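You operate a simulated robot arm through the tools that you are given. There is no shell and no other tool. Be economical: measure what you need, move in short steps, check, and stop when the job is done.

You are at the controls of a simulated robot arm. One attempt, no reset.

Task
Switch light box P23 to Full, then plate its drawing's right tint.
Fine: switch on, dial at Full; then lay two of the four ticketed panes on the box, one on the other in that field, their depths of blue and amber adding up to its print; the other two and the drawing stay put.

The check looks at the end state, three seconds after you hand in, the way a careful person would. Anything else that was tipped, shoved, dropped, spilled or broken makes it a failure.

Robot
A 7-joint arm with a three-finger gripper, fixed in place. Base frame: the origin is at the foot of the arm, x ahead of it, y to its left, z up; the work surface is at about z = 96.7. Readings come in cm, degrees, newtons and seconds.
Its first joint turns from -166.0 to 166.0 degrees. Payload 2.69 kg.
The tool frame sits at the grasp point between the pads (the TCP): z along the fingers, y along the line on which they close. The tips reach 3 cm beyond it. Largest opening 12.8 cm; the body of the gripper starts 11.7 cm behind the TCP.
Orientation is that of the tool frame in the base frame, as [roll, pitch, yaw] about the fixed x, y, z axes, in that order (R = Rz(yaw) Ry(pitch) Rx(roll)). With the fingers straight down and closing along the base's y, the tool's x points along the base's -x, its y along +y and its z along -z.

Tools
- The arm moves only by the tool nudge_tool. Its argument "plan" is one flat list of numbers, 7 for each row, row after row: the turn, a rotation vector about the tool's x, y, z in degrees, then the shift along the tool's x, y, z in cm, then the finger opening in cm, from 0 to 12.8. In form: [ax, ay, az, tx, ty, tz, grip, ax, ay, az, tx, ty, tz, grip, ...]. A call has 1 to 8 rows; each row shifts and turns the commanded pose from where the row before left it, along the tool's axes as they then stand. Rows are played at 5 a second. More than 5 cm and 8.6 degrees between two rows, or a gripper value outside its range, and nothing of the call is played. Where a pose cannot be reached the arm comes as near as it can. A force on the tool above 40 N (or 10 N above the force at the start of the call, whichever is more), or a blocked arm, ends the call early, and 0.2 s more pass. Each finger halts on what it meets, pressing with about 32 N; the grip force reading is that of the motor and also rises with nothing between the fingers. The clock runs only during rows and for 0.2 s after the last one: add rows that do not move to give the fingers time. The reply holds the time, the measured pose of the TCP, the force on the tool along the base axes, the opening and the grip force, in the units named above and with some noise, with the torque about the TCP (base axes, N m) and any sound that the robot's microphone picked up.
- Cameras (640 x 400 px; columns grow to the right, rows downward): "scene" is fixed at [5.13, -50.15, 153.65]; the picture's right is [0.68, -0.73, 0.00], its down [-0.36, -0.33, -0.87] and it looks along [0.64, 0.60, -0.49] (base axes); focal length 308 px, centre (320, 200). "wrist" rides on the gripper at [5.8, 5.4, -13.1] in the tool frame; the picture's right is [-0.68, 0.74, 0.00], its down [-0.62, -0.57, -0.55] and it looks along [-0.40, -0.37, 0.84] (tool axes); focal length 234 px, centre (320, 200). There is no depth. A picture from a camera that has moved, and an enlarged one, comes with that camera's place and axes in the base frame and with its lens.
- camera(camera): a new picture of that camera. It takes no simulated time.
- raise_lower(by): slides the trunk up (or, below 0, down) by that many cm; the arm rides with it, the base frame stays. It gives what a move gives, with no picture.
- inspect(camera, box): a new picture of the part [left, top, right, bottom] of that camera's present view, enlarged. It takes no simulated time.
- hand_in(): hands the job in; it is judged then, once.

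Work in short steps. Places have to be worked out from the pictures, the camera data and where the tool is seen: move nearer, look again, correct. Check each grasp and each placing, and mend what went wrong. You have 120 turns and 84 pictures in all, those below and enlarged ones among them. Open the gripper and draw the arm clear of the work before you hand the job in, unless the task says otherwise; then end with one line.

The tools are called after ">>>" as name(argument=value, ...) on one line, values as JSON. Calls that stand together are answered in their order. nudge_tool: Moves the arm, as the interface text tells. Its arguments: {"type":"object","properties":{"plan":{"type":"array","items":{"type":"number"}}},"required":["plan"]} The other tools are called the same way: raise_lower (by) slides the trunk up or down; camera (camera) takes a picture; inspect (camera, box) takes an enlarged picture of a part of a camera's view; hand_in () hands the job in.

At the start:

```text
time_s: 0.0
position: [60.89, 51.2, 125.29]
orientation: [180.0, 0.0, -180.0]
ft_force: [0.2, -0.4, 0.6]
moment: [-0.05, 0.02, -0.03]
width: 12.79
grasp_force: 0.0
trunk travel left (down, up): [-15.0, 20.0]
```

scene: 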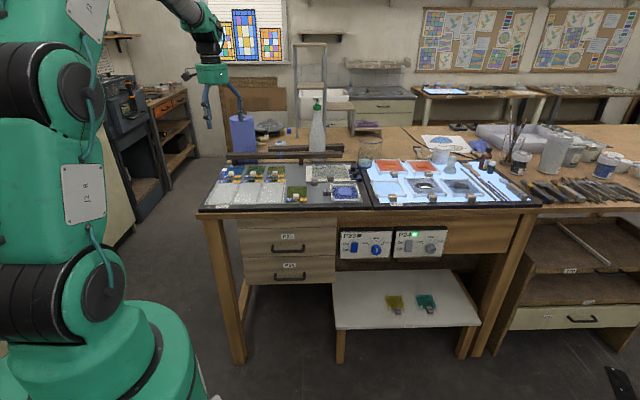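
wrist: 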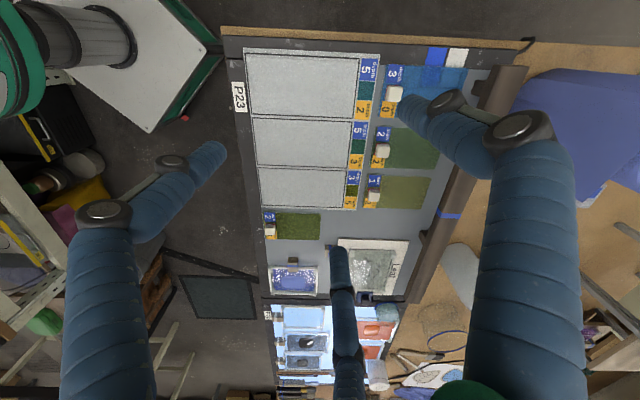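

The wrist view shows box P23 with three printed fields and the ticketed panes; I enlarge the prints, the drawing and the control panels.

>>> inspect(camera="wrist", box=[220, 40, 480, 210])

>>> inspect(camera="wrist", box=[240, 180, 440, 310])

>>> inspect(camera="scene", box=[330, 220, 460, 300])

>>> inspect(camera="scene", box=[190, 145, 380, 220])

```text
2.35 times, centred on (350, 125) of wrist
camera zoom: at [55.28, 56.73, 138.29], right [0.68, 0.74, 0.0], down [0.62, -0.57, 0.55], along [0.4, -0.37, -0.84], focal length 551 px, centre (249, 376)
```

zoom: 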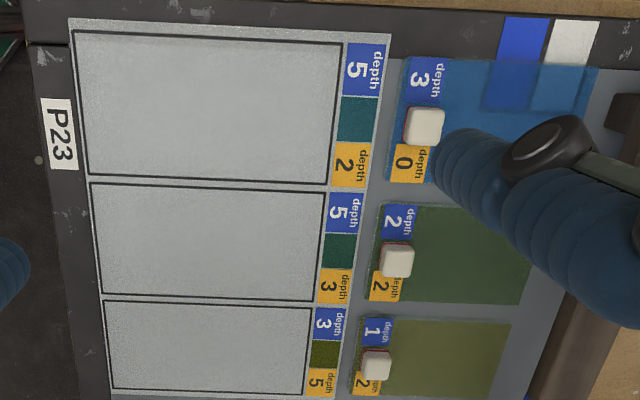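

```text
3.08 times, centred on (340, 245) of wrist
camera zoom: at [55.28, 56.73, 138.29], right [0.68, 0.74, 0.0], down [0.62, -0.57, 0.55], along [0.4, -0.37, -0.84], focal length 720 px, centre (258, 62)
```

zoom: 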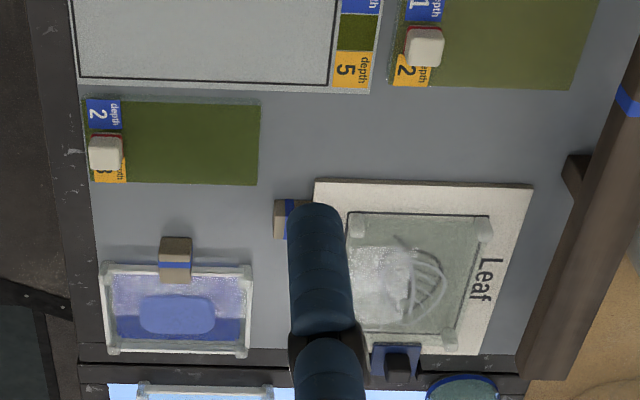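

```text
4.92 times, centred on (395, 260) of scene
camera zoom: at [5.13, -50.15, 153.65], right [0.68, -0.73, 0.0], down [-0.36, -0.33, -0.87], along [0.64, 0.6, -0.49], focal length 1517 px, centre (-49, -95)
```

zoom: 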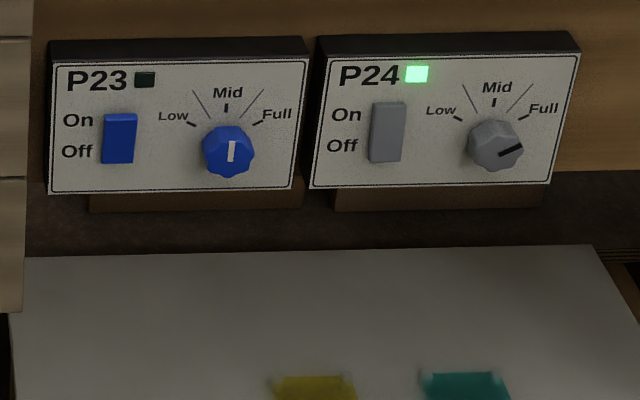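

```text
3.37 times, centred on (285, 182) of scene
camera zoom: at [5.13, -50.15, 153.65], right [0.68, -0.73, 0.0], down [-0.36, -0.33, -0.87], along [0.64, 0.6, -0.49], focal length 1038 px, centre (438, 259)
```

zoom: 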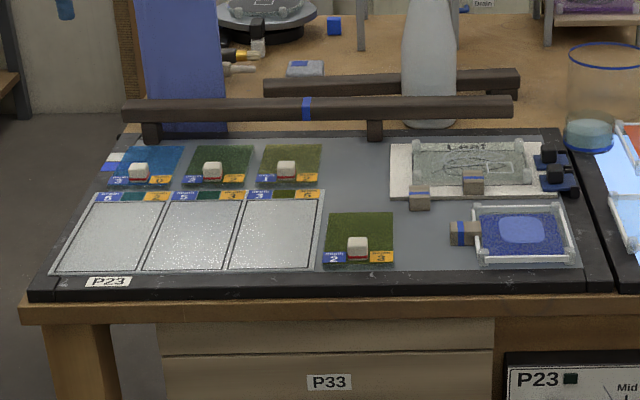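

The right-hand field's print reads blue 3 / amber 5, so it needs panes (1,2) and (2,3). The table is turned about -47° to the base. I go to the panel first, moving the arm high out in front of the table.

>>> nudge_tool(plan=[0, 0, 0, 1.5, -4.7, 0, 12.8, 0, 0, 0, 1.5, -4.7, 0, 8, 0, 0, 0, 1.5, -4.7, 0, 4, 0, 0, 0, 1.5, -4.7, 0, 0, 0, 0, 0, 1, -4.7, 0, 0, 0, 0, 0, 0, -4.7, 0, 0, 0, 0, 0, 0, -4.7, 0, 0, 0, 0, 0, 0, -4.7, 0, 0])

>>> nudge_tool(plan=[0, 0, -7.17, 0, 0, 0, 0, 0, 0, -7.17, 0, 0, 0, 0, 0, 0, -7.17, 0, 0, 0, 0, 0, 0, -7.17, 0, 0, 0, 0, 0, 0, -7.17, 0, 0, 0, 0, 0, 0, -7.15, 0, 0, 0, 0])

>>> camera(camera="wrist")

>>> camera(camera="scene")

```text
time_s: 1.8
position: [54.33, 13.6, 125.64]
orientation: [-180.0, 0.0, -180.0]
ft_force: [0.3, 0.3, 0.0]
moment: [-0.04, 0.02, -0.01]
width: 0.21
grasp_force: 31.9
trunk travel left (down, up): [-15.0, 20.0]
```

```text
time_s: 3.2
position: [53.98, 13.57, 125.33]
orientation: [-180.0, 0.1, -137.0]
ft_force: [0.7, 0.1, 0.9]
moment: [0.03, 0.02, -0.04]
width: 0.23
grasp_force: 31.5
trunk travel left (down, up): [-15.0, 20.0]
```

```text
77 pictures are left
camera wrist: at [46.17, 13.67, 138.32], right [-0.01, 1.0, 0.0], down [0.84, 0.01, 0.55], along [0.55, 0.0, -0.84], focal length 234 px, centre (320, 200)
```

wrist: 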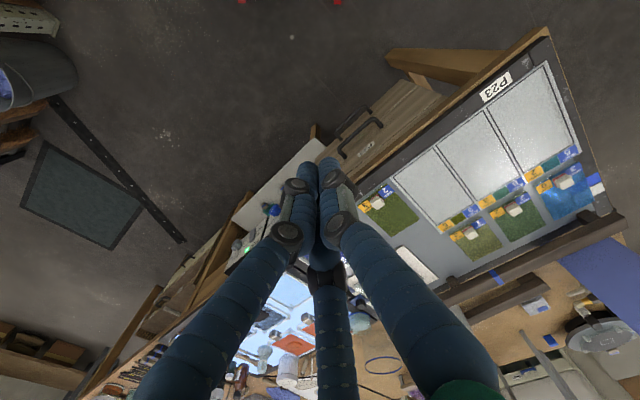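

```text
76 pictures are left
```

scene: 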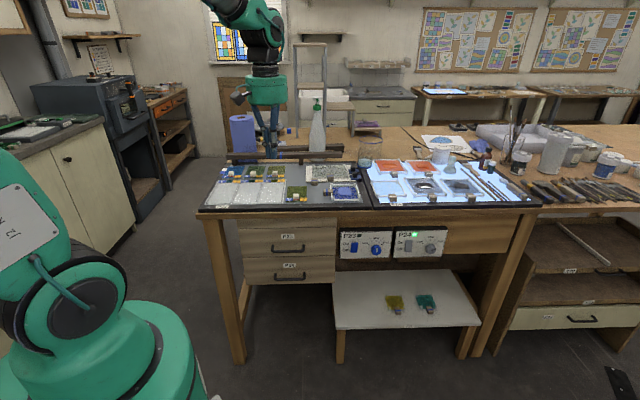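

The arm is clear in front. I slide along the table to in front of the P23 panel and begin tilting the tool towards horizontal.

>>> nudge_tool(plan=[0, 0, 0, 1.5, -4.4, 0, 0, 0, 0, 0, 1.5, -4.4, 0, 0, 0, 0, 0, 1.5, -4.4, 0, 0, 0, 0, 0, 1.5, -4.4, 0, 0, 0, 0, 0, 1.5, -4.4, 0, 0, 0, 0, 0, 1.2, -4.4, 0, 0])

>>> nudge_tool(plan=[0, -8.2, 0, 0, 0, 0, 0, 0, -8.2, 0, 0, 0, 0, 0, 0, -8.2, 0, 0, 0, 0, 0, 0, -8.2, 0, 0, 0, 0, 0, 0, -8.2, 0, 0, 0, 0, 0, 0, -8.2, 0, 0, 0, 0, 0])

>>> nudge_tool(plan=[0, -8.2, 0, 0, 0, 0, 0, 0, -8.2, 0, 0, 0, 0, 0, 0, -8.2, 0, 0, 0, 0, 0, 0, -8.2, 0, 0, 0, 0, 0, 0, -8.0, 0, 0, 0, 0, 0])

>>> camera(camera="wrist")

>>> camera(camera="scene")

```text
time_s: 4.6
position: [65.74, -11.46, 125.17]
orientation: [-180.0, 0.0, -137.0]
ft_force: [0.6, -0.2, -0.4]
moment: [-0.01, -0.07, 0.0]
width: 0.2
grasp_force: 31.2
trunk travel left (down, up): [-15.0, 20.0]
```

```text
time_s: 6.0
position: [65.67, -11.78, 125.39]
orientation: [-179.9, 49.4, -137.0]
ft_force: [-0.2, -1.4, 0.5]
moment: [0.01, 0.0, 0.01]
width: 0.24
grasp_force: 31.7
trunk travel left (down, up): [-15.0, 20.0]
```

```text
time_s: 7.2
position: [65.7, -11.76, 125.32]
orientation: [-25.2, 89.8, 17.7]
ft_force: [0.6, 0.4, 0.1]
moment: [0.0, -0.02, 0.02]
width: 0.21
grasp_force: 31.4
trunk travel left (down, up): [-15.0, 20.0]
```

```text
75 pictures are left
camera wrist: at [52.5, -16.5, 119.37], right [-0.5, 0.54, 0.68], down [-0.02, -0.79, 0.62], along [0.86, 0.3, 0.41], focal length 234 px, centre (320, 200)
```

wrist: 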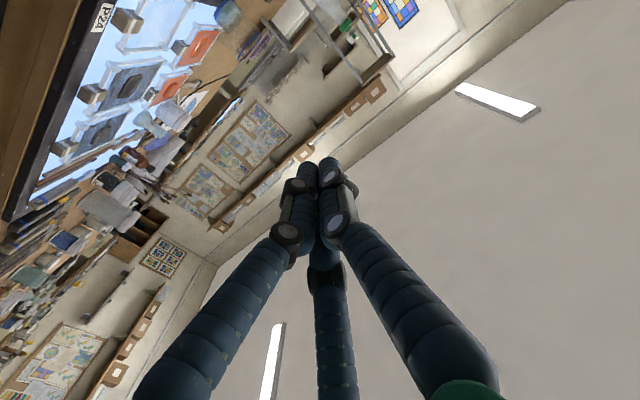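

```text
74 pictures are left
```

scene: 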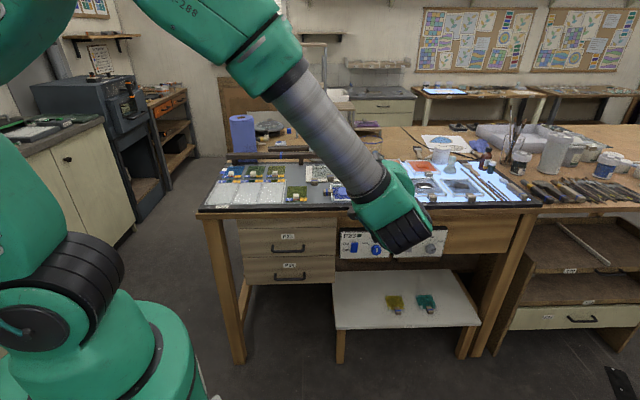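

The tool is horizontal. I lower the trunk 15 cm and move down 30 cm to panel height.

>>> raise_lower(by=-15)

>>> nudge_tool(plan=[0, 0, 0, 5, 0, 0, 0, 0, 0, 0, 5, 0, 0, 0, 0, 0, 0, 5, 0, 0, 0, 0, 0, 0, 5, 0, 0, 0, 0, 0, 0, 5, 0, 0, 0, 0, 0, 0, 5, 0, 0, 0])

>>> camera(camera="wrist")

>>> camera(camera="scene")

```text
time_s: 8.9
position: [65.66, -11.6, 110.39]
orientation: [-76.5, 90.0, -33.7]
ft_force: [-0.6, -0.9, 0.3]
moment: [-0.02, 0.03, -0.03]
width: 0.21
grasp_force: 31.3
trunk travel left (down, up): [0.0, 35.0]
```

```text
time_s: 10.3
position: [65.77, -11.38, 80.23]
orientation: [-66.5, 90.0, -23.4]
ft_force: [0.4, -0.5, 0.7]
moment: [-0.08, 0.09, -0.03]
width: 0.21
grasp_force: 31.7
trunk travel left (down, up): [0.0, 35.0]
```

```text
73 pictures are left
camera wrist: at [52.63, -16.26, 74.28], right [-0.5, 0.54, 0.68], down [-0.02, -0.79, 0.62], along [0.86, 0.3, 0.41], focal length 234 px, centre (320, 200)
```

wrist: 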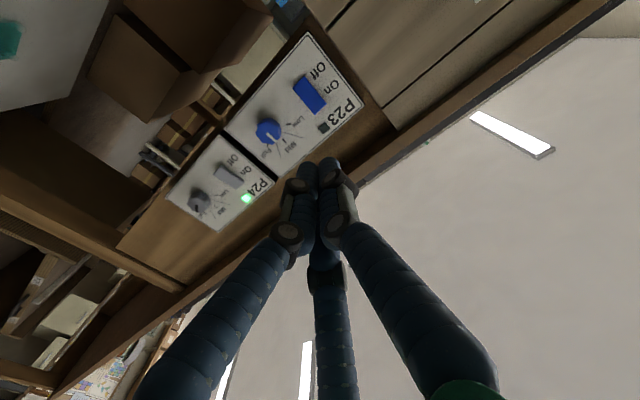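

```text
72 pictures are left
```

scene: 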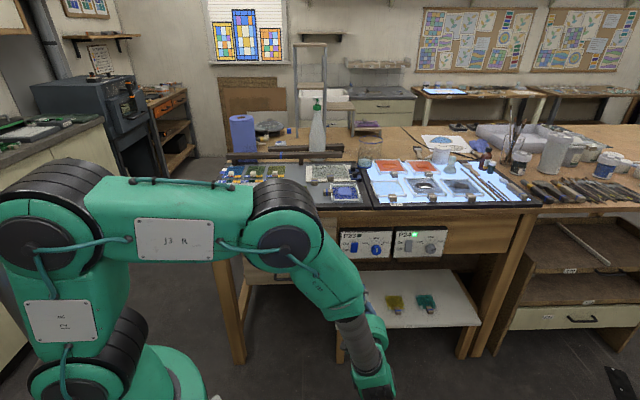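

Triangulation from both cameras puts the switch at s≈53.4, z≈77.5 and the panel plane at d≈67.5 (s along the table, d into it). I advance 18 cm at a height for the upper "On" half and look.

>>> nudge_tool(plan=[0, 0, 0, 1.2, 0, 4.5, 0, 0, 0, 0, 0, -0.2, 4.5, 0, 0, 0, 0, 0, 0, 4.5, 0, 0, 0, 0, 0, 0, 4.5, 0])

>>> camera(camera="wrist")

>>> inspect(camera="scene", box=[320, 210, 460, 300])

```text
time_s: 11.3
position: [79.09, 0.6, 78.96]
orientation: [35.9, 90.0, 78.8]
ft_force: [0.3, -0.6, 1.3]
moment: [-0.05, 0.05, 0.02]
width: 0.21
grasp_force: 31.2
trunk travel left (down, up): [0.0, 35.0]
```

```text
71 pictures are left
camera wrist: at [65.88, -4.24, 73.04], right [-0.5, 0.54, 0.68], down [-0.02, -0.79, 0.62], along [0.86, 0.3, 0.4], focal length 234 px, centre (320, 200)
```

wrist: 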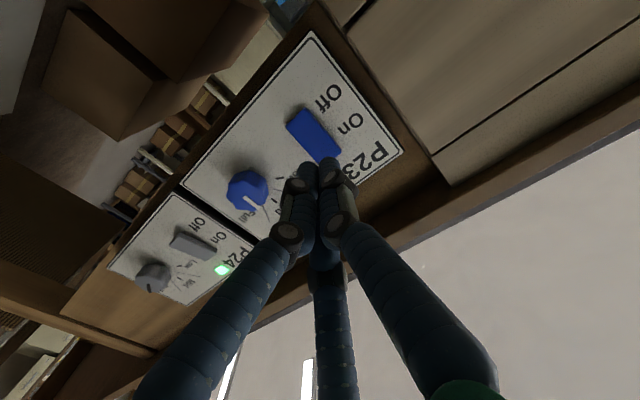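

```text
4.44 times, centred on (390, 255) of scene
camera zoom: at [5.13, -50.15, 153.65], right [0.68, -0.73, 0.0], down [-0.36, -0.33, -0.87], along [0.64, 0.6, -0.49], focal length 1369 px, centre (9, -44)
```

zoom: 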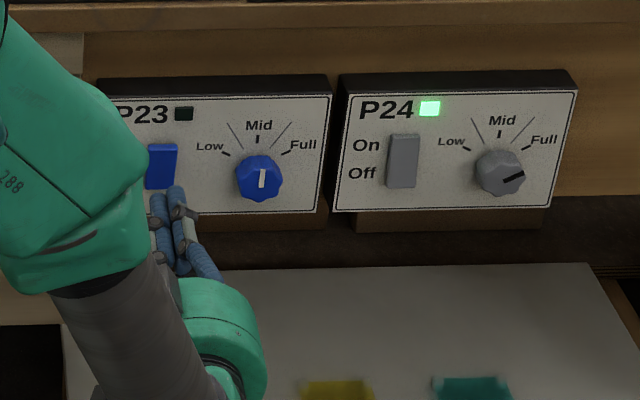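

Switch measured at s≈53.1, upper half z≈79; the tips are about 5 cm off. I approach slowly and press.

>>> nudge_tool(plan=[0, 0, 0, 0, 0.3, 2, 0, 0, 0, 0, 0, 0, 1.2, 0, 0, 0, 0, 0, 0, 0.5, 0, 0, 0, 0, 0, 0, 0.4, 0, 0, 0, 0, 0, 0, 0.4, 0, 0, 0, 0, 0, 0, 0.4, 0])

>>> inspect(camera="wrist", box=[180, 40, 440, 240])

```text
time_s: 12.8
position: [82.29, 4.18, 79.02]
orientation: [-167.1, 89.9, -124.3]
ft_force: [-0.7, -0.3, 0.1]
moment: [0.01, -0.01, -0.01]
width: 0.21
grasp_force: 32.0
trunk travel left (down, up): [0.0, 35.0]
```

```text
2.00 times, centred on (310, 140) of wrist
camera zoom: at [69.01, -0.74, 73.13], right [-0.5, 0.54, 0.68], down [-0.02, -0.79, 0.62], along [0.86, 0.3, 0.4], focal length 468 px, centre (340, 320)
```

zoom: 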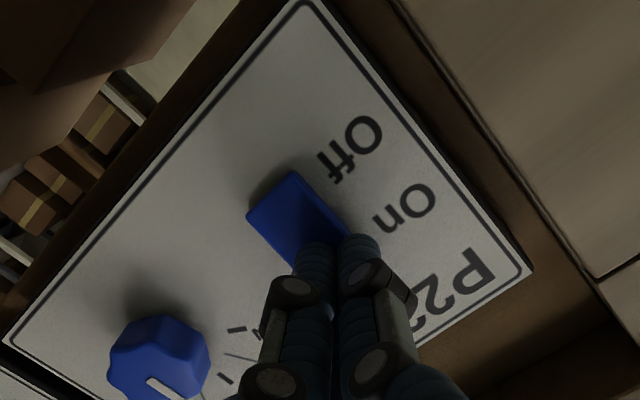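

Tip at d≈66, no contact yet; the fingertips are over the On end. I continue in small steps.

>>> nudge_tool(plan=[0, 0, 0, 0, 0, 0.3, 0, 0, 0, 0, 0, 0, 0.3, 0, 0, 0, 0, 0, 0, 0.3, 0, 0, 0, 0, 0, 0, 0.3, 0, 0, 0, 0, 0, 0, 0.3, 0, 0, 0, 0, 0, 0, 0.3, 0])

>>> inspect(camera="wrist", box=[180, 40, 440, 240])

```text
time_s: 13.4
position: [82.51, 4.38, 79.04]
orientation: [88.5, 89.9, 131.4]
ft_force: [-16.0, -14.2, 5.8]
moment: [0.11, 0.07, 0.24]
width: 0.2
grasp_force: 31.0
trunk travel left (down, up): [0.0, 35.0]
stopped in row 3: the force on the tool passed its limit at 46 N (the readings are from after the stop); the commanded pose is now the measured one
```

```text
2.00 times, centred on (310, 140) of wrist
camera zoom: at [69.33, -0.53, 73.14], right [-0.5, 0.54, 0.68], down [-0.02, -0.79, 0.61], along [0.87, 0.3, 0.4], focal length 468 px, centre (340, 320)
```

zoom: 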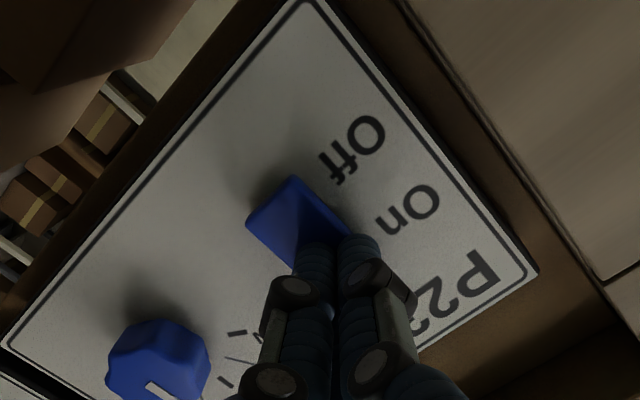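

Contact stopped the push at 46 N. I check the LED and rocker.

>>> inspect(camera="scene", box=[320, 210, 460, 300])

>>> inspect(camera="scene", box=[190, 145, 380, 220])

```text
4.44 times, centred on (390, 255) of scene
camera zoom: at [5.13, -50.15, 153.65], right [0.68, -0.73, 0.0], down [-0.36, -0.33, -0.87], along [0.64, 0.6, -0.49], focal length 1369 px, centre (9, -44)
```

zoom: 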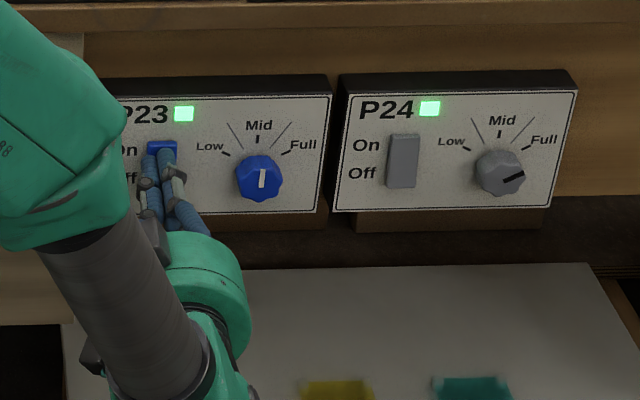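

```text
3.37 times, centred on (285, 182) of scene
camera zoom: at [5.13, -50.15, 153.65], right [0.68, -0.73, 0.0], down [-0.36, -0.33, -0.87], along [0.64, 0.6, -0.49], focal length 1038 px, centre (438, 259)
```

zoom: 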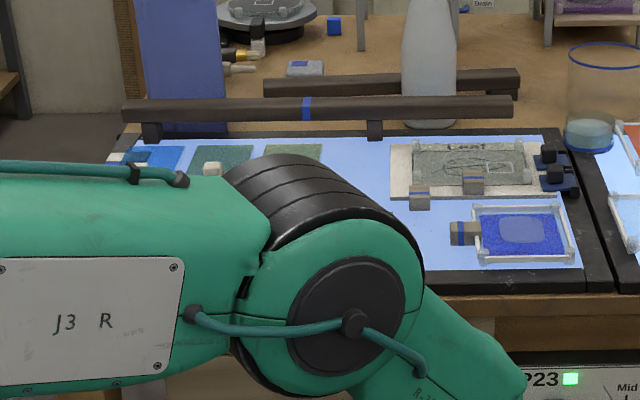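

P23 is on. I back off, slide to the dial (s≈62.2, z≈76.9), open to 7 cm and look.

>>> nudge_tool(plan=[0, 0, 0, 0, 0, -4, 0, 0, 0, 0, 0, 0, -3, 0, 0, 0, 0, 1.1, -4.6, 0, 4, 0, 0, 0, 1.0, -4.5, 0, 7, 0, 0, 0, 0, 0, 0, 7])

>>> camera(camera="wrist")

>>> inspect(camera="scene", box=[320, 210, 460, 300])

```text
time_s: 14.6
position: [83.69, -6.98, 76.62]
orientation: [113.0, 89.9, 156.0]
ft_force: [0.1, -0.1, 0.2]
moment: [-0.02, -0.01, -0.05]
width: 7.0
grasp_force: 0.1
trunk travel left (down, up): [0.0, 35.0]
```

```text
65 pictures are left
camera wrist: at [70.53, -11.86, 70.68], right [-0.5, 0.54, 0.68], down [-0.02, -0.79, 0.61], along [0.87, 0.3, 0.4], focal length 234 px, centre (320, 200)
```

wrist: 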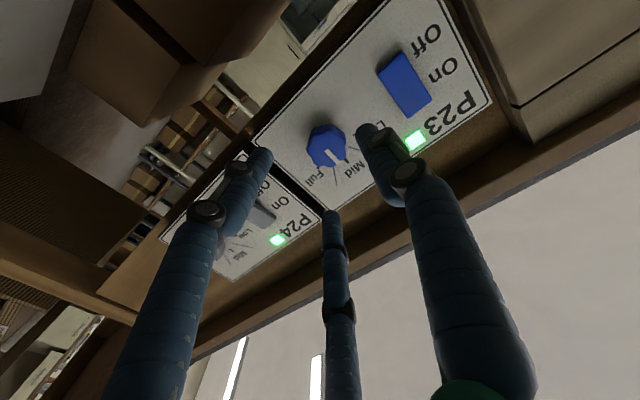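

```text
4.44 times, centred on (390, 255) of scene
camera zoom: at [5.13, -50.15, 153.65], right [0.68, -0.73, 0.0], down [-0.36, -0.33, -0.87], along [0.64, 0.6, -0.49], focal length 1369 px, centre (9, -44)
```

zoom: 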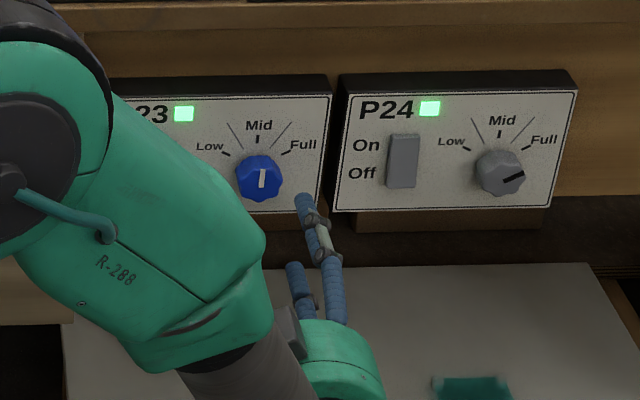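

Dial is centred between the fingers to within 0.3 cm. I advance with tips to about d≈66 around the dial and look before closing.

>>> nudge_tool(plan=[0, 0, 0, -0.2, 0.2, 3, 7, 0, 0, 0, 0, 0, 2, 7, 0, 0, 0, 0, 0, 1.0, 7, 0, 0, 0, 0, 0, 0.5, 7, 0, 0, 0, 0, 0, 0, 7])

>>> inspect(camera="wrist", box=[180, 40, 440, 240])

>>> inspect(camera="scene", box=[320, 210, 460, 300])

```text
time_s: 15.8
position: [88.23, -2.49, 77.05]
orientation: [109.1, 89.8, 152.0]
ft_force: [-0.6, 0.5, -0.8]
moment: [0.0, 0.0, 0.01]
width: 6.99
grasp_force: 0.1
trunk travel left (down, up): [0.0, 35.0]
```

```text
2.00 times, centred on (310, 140) of wrist
camera zoom: at [75.06, -7.31, 71.08], right [-0.5, 0.54, 0.68], down [-0.02, -0.79, 0.61], along [0.87, 0.3, 0.4], focal length 468 px, centre (340, 320)
```

zoom: 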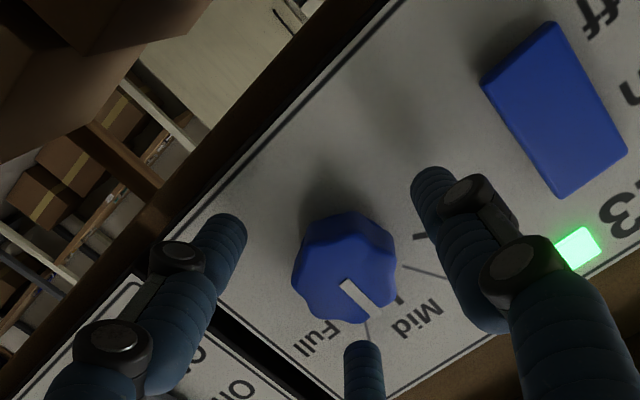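

```text
4.44 times, centred on (390, 255) of scene
camera zoom: at [5.13, -50.15, 153.65], right [0.68, -0.73, 0.0], down [-0.36, -0.33, -0.87], along [0.64, 0.6, -0.49], focal length 1369 px, centre (9, -44)
```

zoom: 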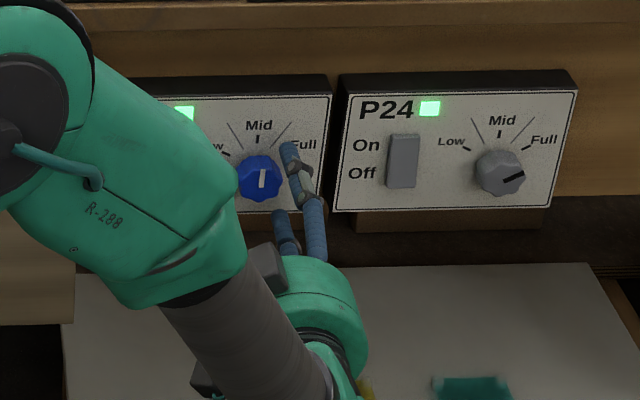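

The gripper shows three visible fingers at 120° around the TCP, and the dial sits centred among them. I go 0.7 cm further and close on the dial.

>>> nudge_tool(plan=[0, 0, 0, 0, 0.2, 0.4, 7, 0, 0, 0, 0, 0, 0.3, 7, 0, 0, 0, 0, 0, 0, 5, 0, 0, 0, 0, 0, 0, 3, 0, 0, 0, 0, 0, 0, 2, 0, 0, 0, 0, 0, 0, 2])

>>> inspect(camera="wrist", box=[180, 40, 440, 240])

```text
time_s: 17.2
position: [88.79, -1.9, 77.3]
orientation: [-9.5, 89.8, 33.4]
ft_force: [11.7, -4.8, 14.8]
moment: [0.31, -0.34, -0.38]
width: 3.71
grasp_force: 44.7
trunk travel left (down, up): [0.0, 35.0]
```

```text
2.00 times, centred on (310, 140) of wrist
camera zoom: at [75.59, -6.75, 71.34], right [-0.5, 0.54, 0.68], down [-0.02, -0.79, 0.61], along [0.86, 0.3, 0.41], focal length 468 px, centre (340, 320)
```

zoom: 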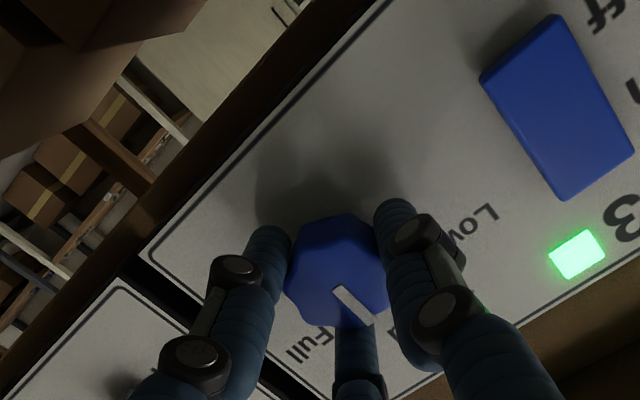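

Gripped at 3.7 cm with some side force; I relieve it by shifting a little along the force.

>>> nudge_tool(plan=[0, 0, 0, -0.25, -0.2, 0, 2, 0, 0, 0, 0, 0, 0, 2])

```text
time_s: 17.8
position: [88.67, -1.99, 77.29]
orientation: [114.4, 89.8, 157.3]
ft_force: [14.2, 10.7, 12.8]
moment: [0.31, -0.38, 0.11]
width: 3.71
grasp_force: 45.3
trunk travel left (down, up): [0.0, 35.0]
```

Side force along s is gone. Now I turn the dial clockwise, +56° in steps, then check.

>>> nudge_tool(plan=[0, 0, 7, -0.1, 0, 0.1, 2, 0, 0, 7, 0, 0, 0, 2, 0, 0, 7, 0, 0, 0, 2, 0, 0, 7, 0, 0, 0, 2, 0, 0, 7, 0, 0, 0, 2, 0, 0, 7, 0, 0, 0, 2, 0, 0, 7, 0, 0, 0, 2, 0, 0, 7, 0, 0, 0, 2])

>>> inspect(camera="wrist", box=[180, 40, 440, 240])

>>> inspect(camera="scene", box=[320, 210, 460, 300])

```text
time_s: 19.6
position: [88.78, -1.86, 77.32]
orientation: [90.0, 33.7, 133.0]
ft_force: [-7.3, -4.5, -0.8]
moment: [-0.41, 0.33, 0.18]
width: 3.69
grasp_force: 45.5
trunk travel left (down, up): [0.0, 35.0]
```

```text
2.00 times, centred on (310, 140) of wrist
camera zoom: at [73.89, -4.96, 78.48], right [0.11, -0.11, 0.99], down [0.16, -0.98, -0.13], along [0.98, 0.17, -0.09], focal length 468 px, centre (340, 320)
```

zoom: 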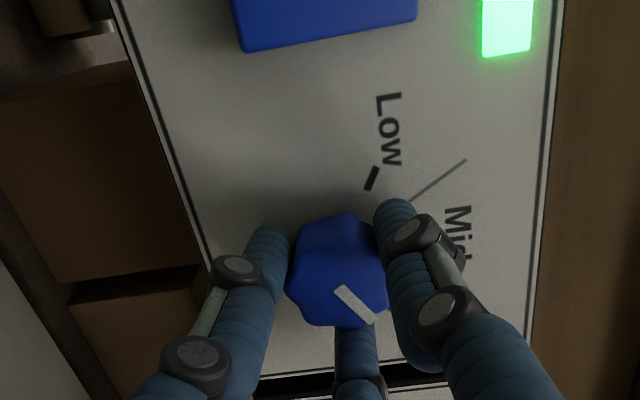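

```text
4.44 times, centred on (390, 255) of scene
camera zoom: at [5.13, -50.15, 153.65], right [0.68, -0.73, 0.0], down [-0.36, -0.33, -0.87], along [0.64, 0.6, -0.49], focal length 1369 px, centre (9, -44)
```

zoom: 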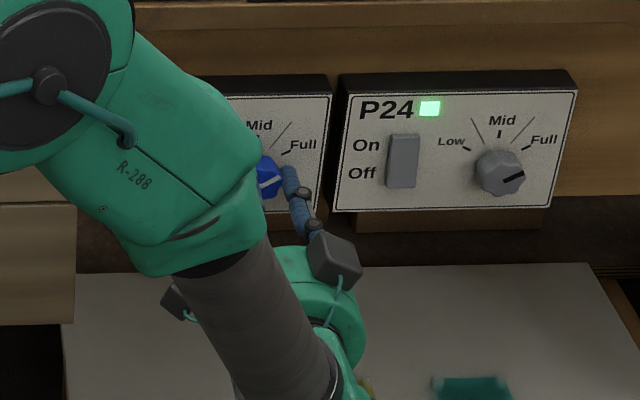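

The dial turned with the gripper, nearly matching P24's pointer. I add 4°, then release, back off and compare.

>>> nudge_tool(plan=[0, 0, 4, 0, 0, 0, 2, 0, 0, 0, 0, 0, 0, 2, 0, 0, 0, 0, 0, 0, 7, 0, 0, 0, 0, 0, 0, 7, 0, 0, 0, 0, 0, -3, 7, 0, 0, 0, 0, 0, -5, 7, 0, 0, 0, 0, 0, -5, 7, 0, 0, 0, 0, 0, -5, 7])

>>> camera(camera="wrist")

>>> inspect(camera="scene", box=[320, 210, 460, 300])

```text
time_s: 21.4
position: [75.61, -14.64, 77.2]
orientation: [90.2, 29.8, 133.0]
ft_force: [0.1, 1.0, -0.4]
moment: [-0.01, 0.0, -0.05]
width: 7.01
grasp_force: 0.1
trunk travel left (down, up): [0.0, 35.0]
```

```text
58 pictures are left
camera wrist: at [60.86, -17.67, 78.87], right [0.15, -0.16, 0.98], down [0.15, -0.97, -0.18], along [0.98, 0.18, -0.12], focal length 234 px, centre (320, 200)
```

wrist: 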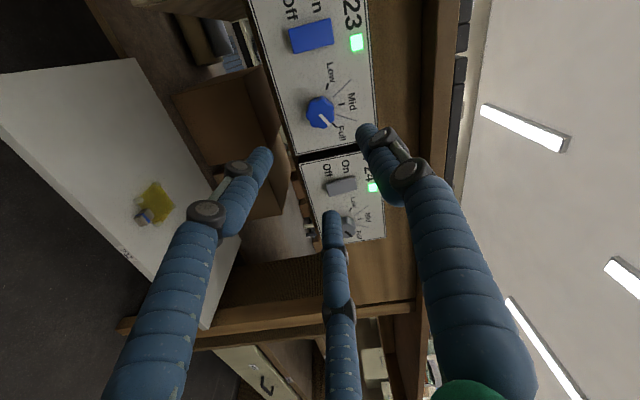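

```text
4.44 times, centred on (390, 255) of scene
camera zoom: at [5.13, -50.15, 153.65], right [0.68, -0.73, 0.0], down [-0.36, -0.33, -0.87], along [0.64, 0.6, -0.49], focal length 1369 px, centre (9, -44)
```

zoom: 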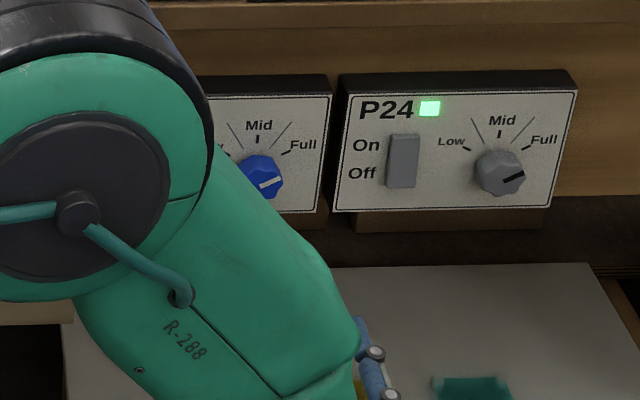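

I compare the two pointers closely.

>>> inspect(camera="scene", box=[365, 230, 445, 262])

>>> inspect(camera="wrist", box=[290, 60, 390, 150])

```text
8.00 times, centred on (405, 246) of scene
camera zoom: at [5.13, -50.15, 153.65], right [0.68, -0.73, 0.0], down [-0.36, -0.33, -0.87], along [0.64, 0.6, -0.49], focal length 2465 px, centre (-360, -168)
```

zoom: 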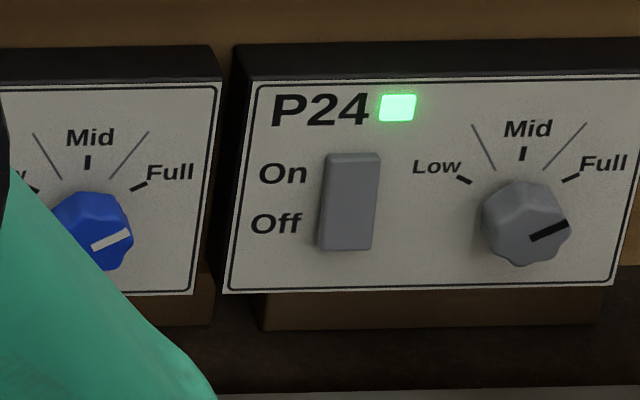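

```text
4.44 times, centred on (340, 105) of wrist
camera zoom: at [60.86, -17.67, 78.87], right [0.15, -0.16, 0.98], down [0.15, -0.97, -0.18], along [0.98, 0.18, -0.12], focal length 1041 px, centre (231, 622)
```

zoom: 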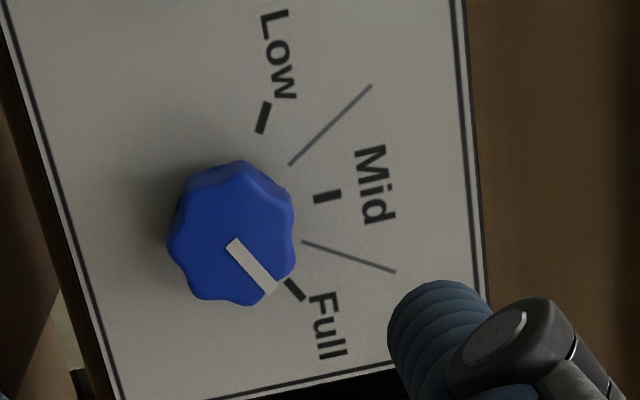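

The pointer lines up with the Full tick. Now I unwind the roll, raise the trunk and tilt the tool back to pointing down.

>>> nudge_tool(plan=[0, 0, -7.5, 0, 0, -1, 7, 0, 0, -7.5, 0, 0, -1, 7, 0, 0, -7.5, 0, 0, 0, 7, 0, 0, -7.5, 0, 0, 0, 7, 0, 0, -7.5, 0, 0, 0, 7, 0, 0, -7.5, 0, 0, 0, 7, 0, 0, -7.5, 0, 0, 0, 7, 0, 0, -7.5, 0, 0, 0, 7])

>>> raise_lower(by=33)

>>> nudge_tool(plan=[0, 0, 0, -5, 0, 0, 7, 0, 0, 0, -5, 0, 0, 7, 0, 8.2, 0, -5, 0, 0, 7, 0, 8.2, 0, 0, 0, 0, 7, 0, 8.2, 0, 0, 0, 0, 7, 0, 8.2, 0, 0, 0, 0, 7, 0, 8.2, 0, 0, 0, 0, 7, 0, 8.2, 0, 0, 0, 0, 7])

>>> nudge_tool(plan=[0, 8.2, 0, 0, 0, 0, 7, 0, 8.2, 0, 0, 0, 0, 7, 0, 8.2, 0, 0, 0, 0, 7, 0, 8.2, 0, 0, 0, 0, 7, 0, 8.0, 0, 0, 0, 0, 7])

>>> camera(camera="scene")

```text
time_s: 23.2
position: [74.38, -15.67, 77.35]
orientation: [-155.0, 89.8, -112.2]
ft_force: [0.5, -0.3, -0.1]
moment: [0.02, 0.01, -0.02]
width: 7.01
grasp_force: 0.2
trunk travel left (down, up): [0.0, 35.0]
```

```text
time_s: 26.5
position: [74.28, -15.51, 110.41]
orientation: [109.5, 90.0, 152.3]
ft_force: [0.4, 0.4, 0.2]
moment: [-0.02, 0.01, -0.03]
width: 6.99
grasp_force: 0.1
trunk travel left (down, up): [-33.0, 2.0]
```

```text
time_s: 28.3
position: [74.27, -15.53, 125.3]
orientation: [179.8, 40.6, -137.1]
ft_force: [0.7, 0.8, -0.8]
moment: [0.02, -0.02, -0.01]
width: 7.02
grasp_force: 0.1
trunk travel left (down, up): [-33.0, 2.0]
```

```text
time_s: 29.5
position: [74.26, -15.53, 125.58]
orientation: [179.9, -0.2, -137.0]
ft_force: [-0.4, 0.5, -0.1]
moment: [0.01, -0.01, 0.0]
width: 7.01
grasp_force: 0.1
trunk travel left (down, up): [-33.0, 2.0]
```

```text
54 pictures are left
```

scene: 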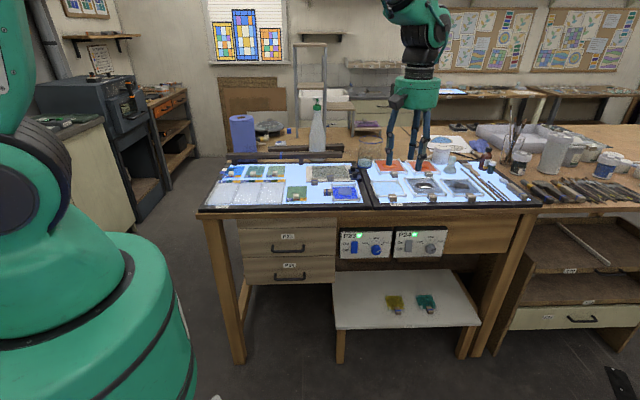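

All clear. I move over the sheet and panes for a wrist look.

>>> nudge_tool(plan=[0, 0, 0, -3.1, 3.9, 0, 7, 0, 0, 0, -3.1, 3.9, 0, 7, 0, 0, 0, -3.1, 3.9, 0, 7, 0, 0, 0, -3.1, 3.9, 0, 7, 0, 0, 0, -3.1, 3.9, 0, 7, 0, 0, 0, -3.1, 3.9, 0, 7, 0, 0, 0, -3.1, 3.9, 0, 7, 0, 0, 0, -2, 3.9, 0, 7])

>>> camera(camera="wrist")

>>> inspect(camera="scene", box=[190, 145, 380, 220])

```text
time_s: 31.3
position: [70.47, 23.51, 125.58]
orientation: [179.9, 0.0, -137.1]
ft_force: [-1.0, 0.2, -0.2]
moment: [-0.03, -0.01, -0.02]
width: 7.0
grasp_force: 0.0
trunk travel left (down, up): [-33.0, 2.0]
```

```text
53 pictures are left
camera wrist: at [62.71, 23.59, 138.61], right [-0.01, 1.0, 0.0], down [0.84, 0.0, 0.55], along [0.55, 0.0, -0.84], focal length 234 px, centre (320, 200)
```

wrist: 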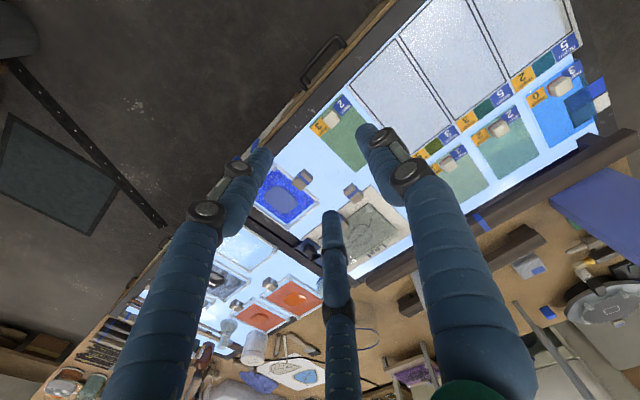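

```text
3.37 times, centred on (285, 182) of scene
camera zoom: at [5.13, -50.15, 153.65], right [0.68, -0.73, 0.0], down [-0.36, -0.33, -0.87], along [0.64, 0.6, -0.49], focal length 1038 px, centre (438, 259)
```

zoom: 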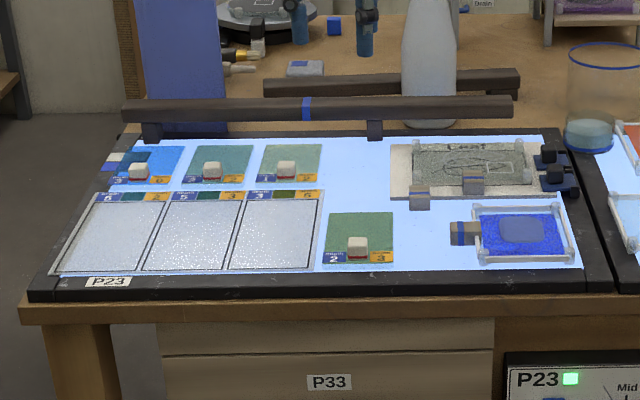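

I enlarge the wrist region holding panes C, D and the right field to measure them.

>>> inspect(camera="wrist", box=[300, 20, 530, 210])

>>> inspect(camera="scene", box=[240, 160, 320, 210])

```text
2.11 times, centred on (415, 115) of wrist
camera zoom: at [62.71, 23.59, 138.61], right [-0.01, 1.0, 0.0], down [0.84, 0.0, 0.55], along [0.55, 0.0, -0.84], focal length 493 px, centre (120, 379)
```

zoom: 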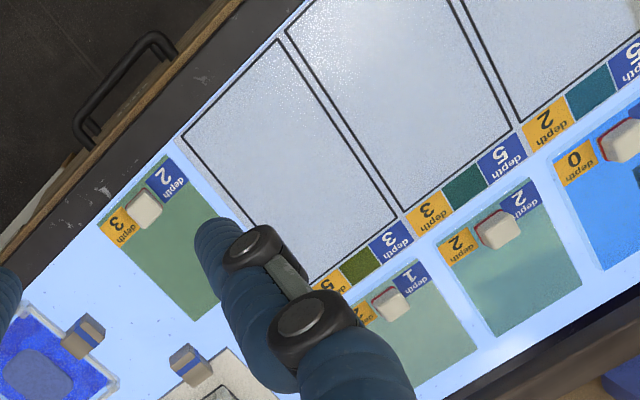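

```text
8.00 times, centred on (280, 185) of scene
camera zoom: at [5.13, -50.15, 153.65], right [0.68, -0.73, 0.0], down [-0.36, -0.33, -0.87], along [0.64, 0.6, -0.49], focal length 2465 px, centre (640, 320)
```

zoom: 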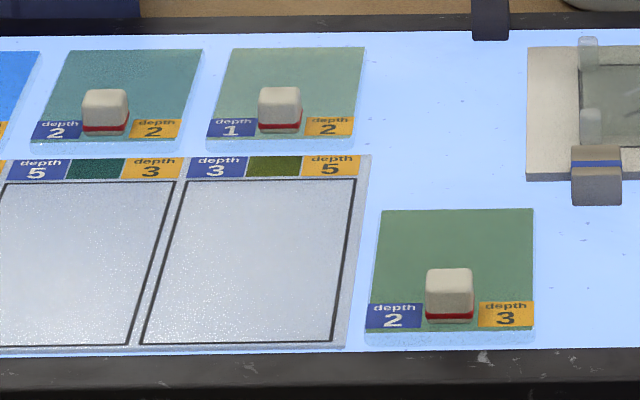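

Panes are ~7.6 × 12 cm with a 2 cm block near the front edge; the right field is ~8.7 × 16.3 cm, so the top pane must sit ~3.3 cm further back to clear the lower block. I descend above pane D's block for a closer look.

>>> nudge_tool(plan=[0, 0, 0, -2.6, 0, 3, 6, 0, 0, 0, 0, 0, 5, 6, 0, 0, 0, 0, 0, 5, 6, 0, 0, 0, 0, 0, 3, 6])

>>> camera(camera="wrist")

>>> inspect(camera="scene", box=[240, 150, 350, 210])

```text
time_s: 32.3
position: [72.15, 25.45, 109.44]
orientation: [179.8, -0.1, -137.2]
ft_force: [0.9, -0.9, 0.0]
moment: [-0.04, 0.07, 0.0]
width: 6.03
grasp_force: 0.0
trunk travel left (down, up): [-33.0, 2.0]
```

```text
49 pictures are left
camera wrist: at [64.39, 25.47, 122.51], right [-0.01, 1.0, 0.0], down [0.84, 0.0, 0.55], along [0.55, 0.0, -0.84], focal length 234 px, centre (320, 200)
```

wrist: 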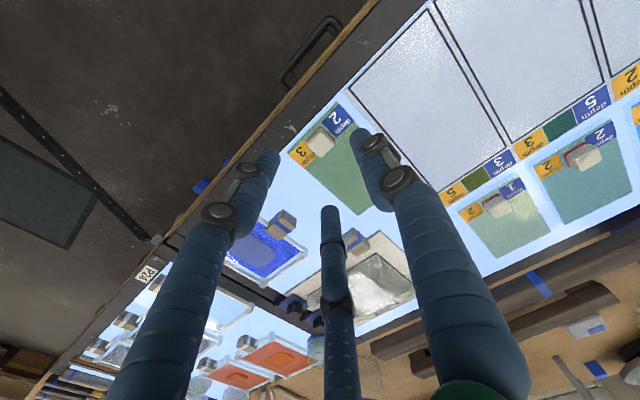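

```text
5.82 times, centred on (295, 180) of scene
camera zoom: at [5.13, -50.15, 153.65], right [0.68, -0.73, 0.0], down [-0.36, -0.33, -0.87], along [0.64, 0.6, -0.49], focal length 1793 px, centre (466, 316)
```

zoom: 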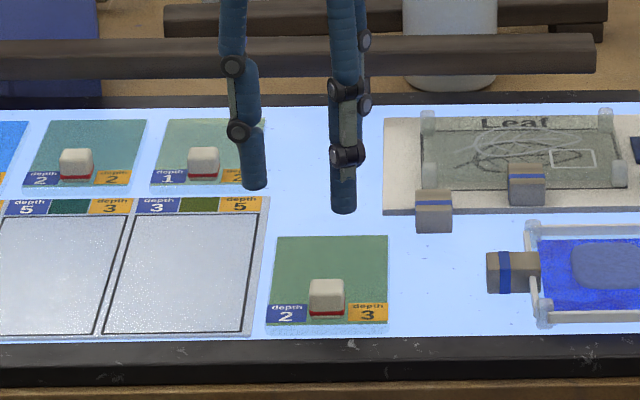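

The block is right under the TCP. I enlarge the pane and field for accurate dimensions.

>>> inspect(camera="wrist", box=[270, 60, 430, 220])

>>> inspect(camera="wrist", box=[340, 0, 580, 200])

```text
2.50 times, centred on (350, 140) of wrist
camera zoom: at [64.39, 25.47, 122.51], right [-0.01, 1.0, 0.0], down [0.84, 0.0, 0.55], along [0.55, 0.0, -0.84], focal length 585 px, centre (245, 350)
```

zoom: 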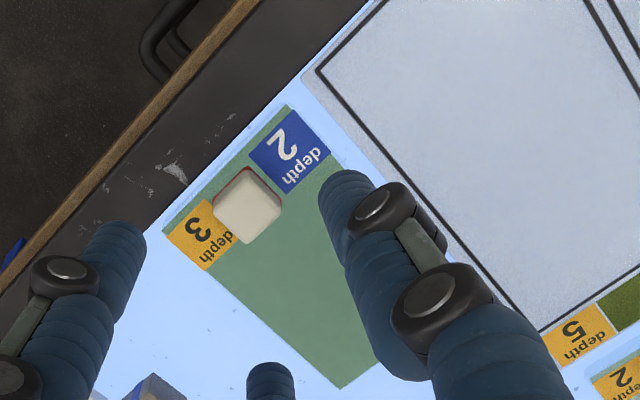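

```text
2.00 times, centred on (460, 100) of wrist
camera zoom: at [64.39, 25.47, 122.51], right [-0.01, 1.0, 0.0], down [0.84, 0.0, 0.55], along [0.55, 0.0, -0.84], focal length 468 px, centre (40, 400)
```

zoom: 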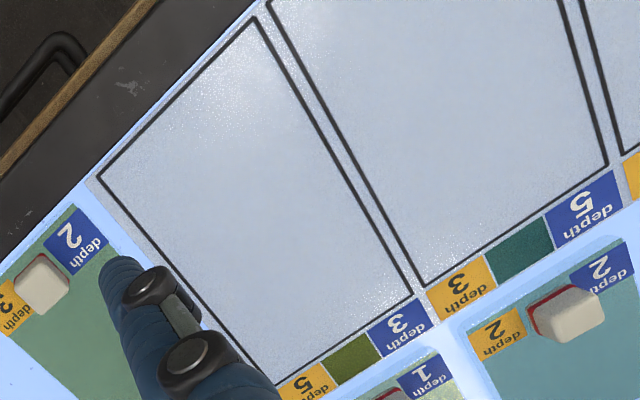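

Pane D measures 7.2 × 12.1 cm, parallel to the 8.3 × 16.4 cm field; needed shift for the first pane is about (-6.3, +7.0). I descend to just around the block and check.

>>> nudge_tool(plan=[0, 0, 0, 0, 0, 3, 6, 0, 0, 0, 0, 0, 2, 5, 0, 0, 0, 0, 0, 1.2, 5, 0, 0, 0, 0, 0, 0, 5])

>>> inspect(camera="wrist", box=[220, 60, 430, 230])

>>> inspect(camera="scene", box=[260, 160, 340, 210])

```text
time_s: 33.3
position: [72.23, 25.49, 103.37]
orientation: [179.9, 0.0, -137.1]
ft_force: [0.2, -0.4, 0.7]
moment: [0.02, 0.03, -0.01]
width: 4.99
grasp_force: 0.0
trunk travel left (down, up): [-33.0, 2.0]
```

```text
2.35 times, centred on (325, 145) of wrist
camera zoom: at [64.31, 25.48, 116.37], right [-0.01, 1.0, 0.0], down [0.84, 0.0, 0.55], along [0.55, 0.0, -0.84], focal length 551 px, centre (308, 329)
```

zoom: 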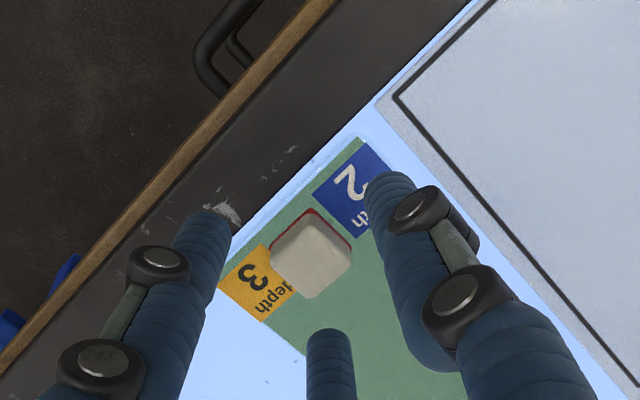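

```text
8.00 times, centred on (300, 185) of scene
camera zoom: at [5.13, -50.15, 153.65], right [0.68, -0.73, 0.0], down [-0.36, -0.33, -0.87], along [0.64, 0.6, -0.49], focal length 2465 px, centre (480, 320)
```

zoom: 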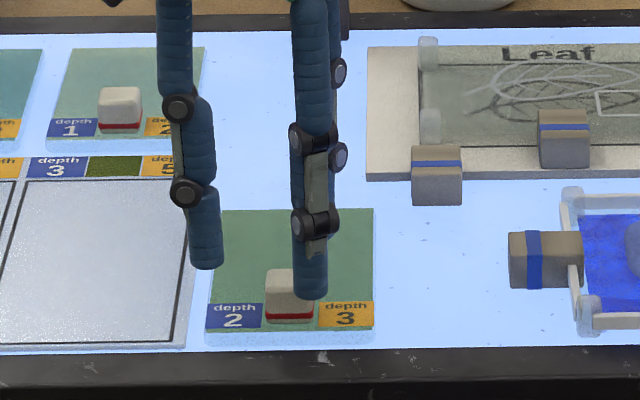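

Block is centred. I descend 1.2 cm more and close gently on it.

>>> nudge_tool(plan=[0, 0, 0, 0, 0, 0.7, 5, 0, 0, 0, 0, 0, 0.5, 5, 0, 0, 0, 0, 0, 0, 4, 0, 0, 0, 0, 0, 0, 3, 0, 0, 0, 0, 0, 0, 1.2, 0, 0, 0, 0, 0, 0, 1, 0, 0, 0, 0, 0, 0, 1])

>>> inspect(camera="wrist", box=[220, 60, 430, 230])

>>> inspect(camera="scene", box=[260, 160, 340, 210])

```text
time_s: 34.9
position: [72.07, 25.39, 102.02]
orientation: [179.9, -0.1, -137.1]
ft_force: [0.0, 0.4, -0.4]
moment: [-0.01, -0.04, -0.03]
width: 2.73
grasp_force: 12.4
trunk travel left (down, up): [-33.0, 2.0]
```

```text
2.35 times, centred on (325, 145) of wrist
camera zoom: at [64.33, 25.37, 115.08], right [-0.01, 1.0, 0.0], down [0.84, 0.0, 0.55], along [0.55, 0.0, -0.84], focal length 551 px, centre (308, 329)
```

zoom: 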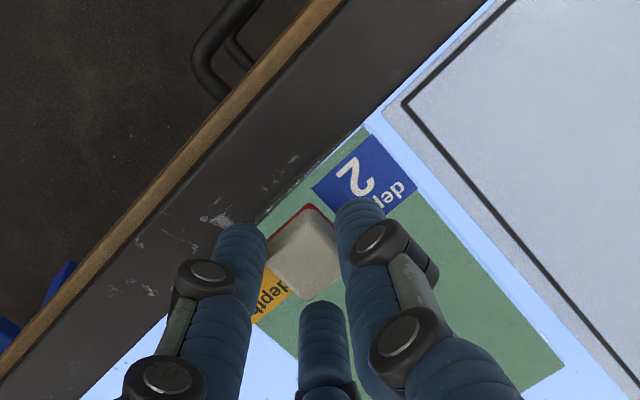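

```text
8.00 times, centred on (300, 185) of scene
camera zoom: at [5.13, -50.15, 153.65], right [0.68, -0.73, 0.0], down [-0.36, -0.33, -0.87], along [0.64, 0.6, -0.49], focal length 2465 px, centre (480, 320)
```

zoom: 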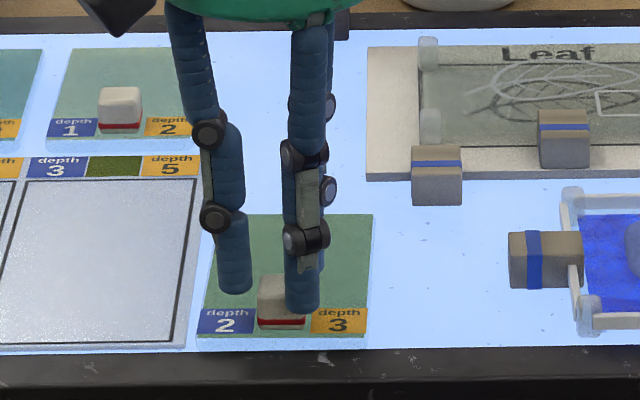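

The block is being centred (pane slid ~0.5 cm left/front); I hold the close a bit longer to see whether it settles.

>>> nudge_tool(plan=[0, 0, 0, 0, 0, 0, 1, 0, 0, 0, 0, 0, 0, 1, 0, 0, 0, 0, 0, 0, 1])

>>> inspect(camera="scene", box=[260, 160, 340, 210])

```text
time_s: 35.7
position: [72.24, 25.31, 102.05]
orientation: [-180.0, -0.1, -137.0]
ft_force: [-0.2, -0.5, 0.1]
moment: [-0.01, -0.03, -0.01]
width: 2.69
grasp_force: 12.7
trunk travel left (down, up): [-33.0, 2.0]
```

```text
8.00 times, centred on (300, 185) of scene
camera zoom: at [5.13, -50.15, 153.65], right [0.68, -0.73, 0.0], down [-0.36, -0.33, -0.87], along [0.64, 0.6, -0.49], focal length 2465 px, centre (480, 320)
```

zoom: 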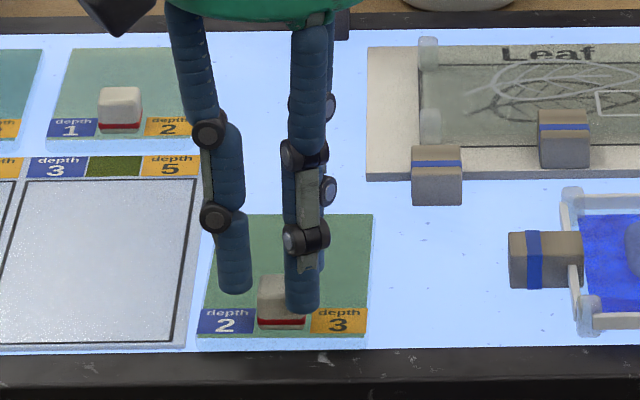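

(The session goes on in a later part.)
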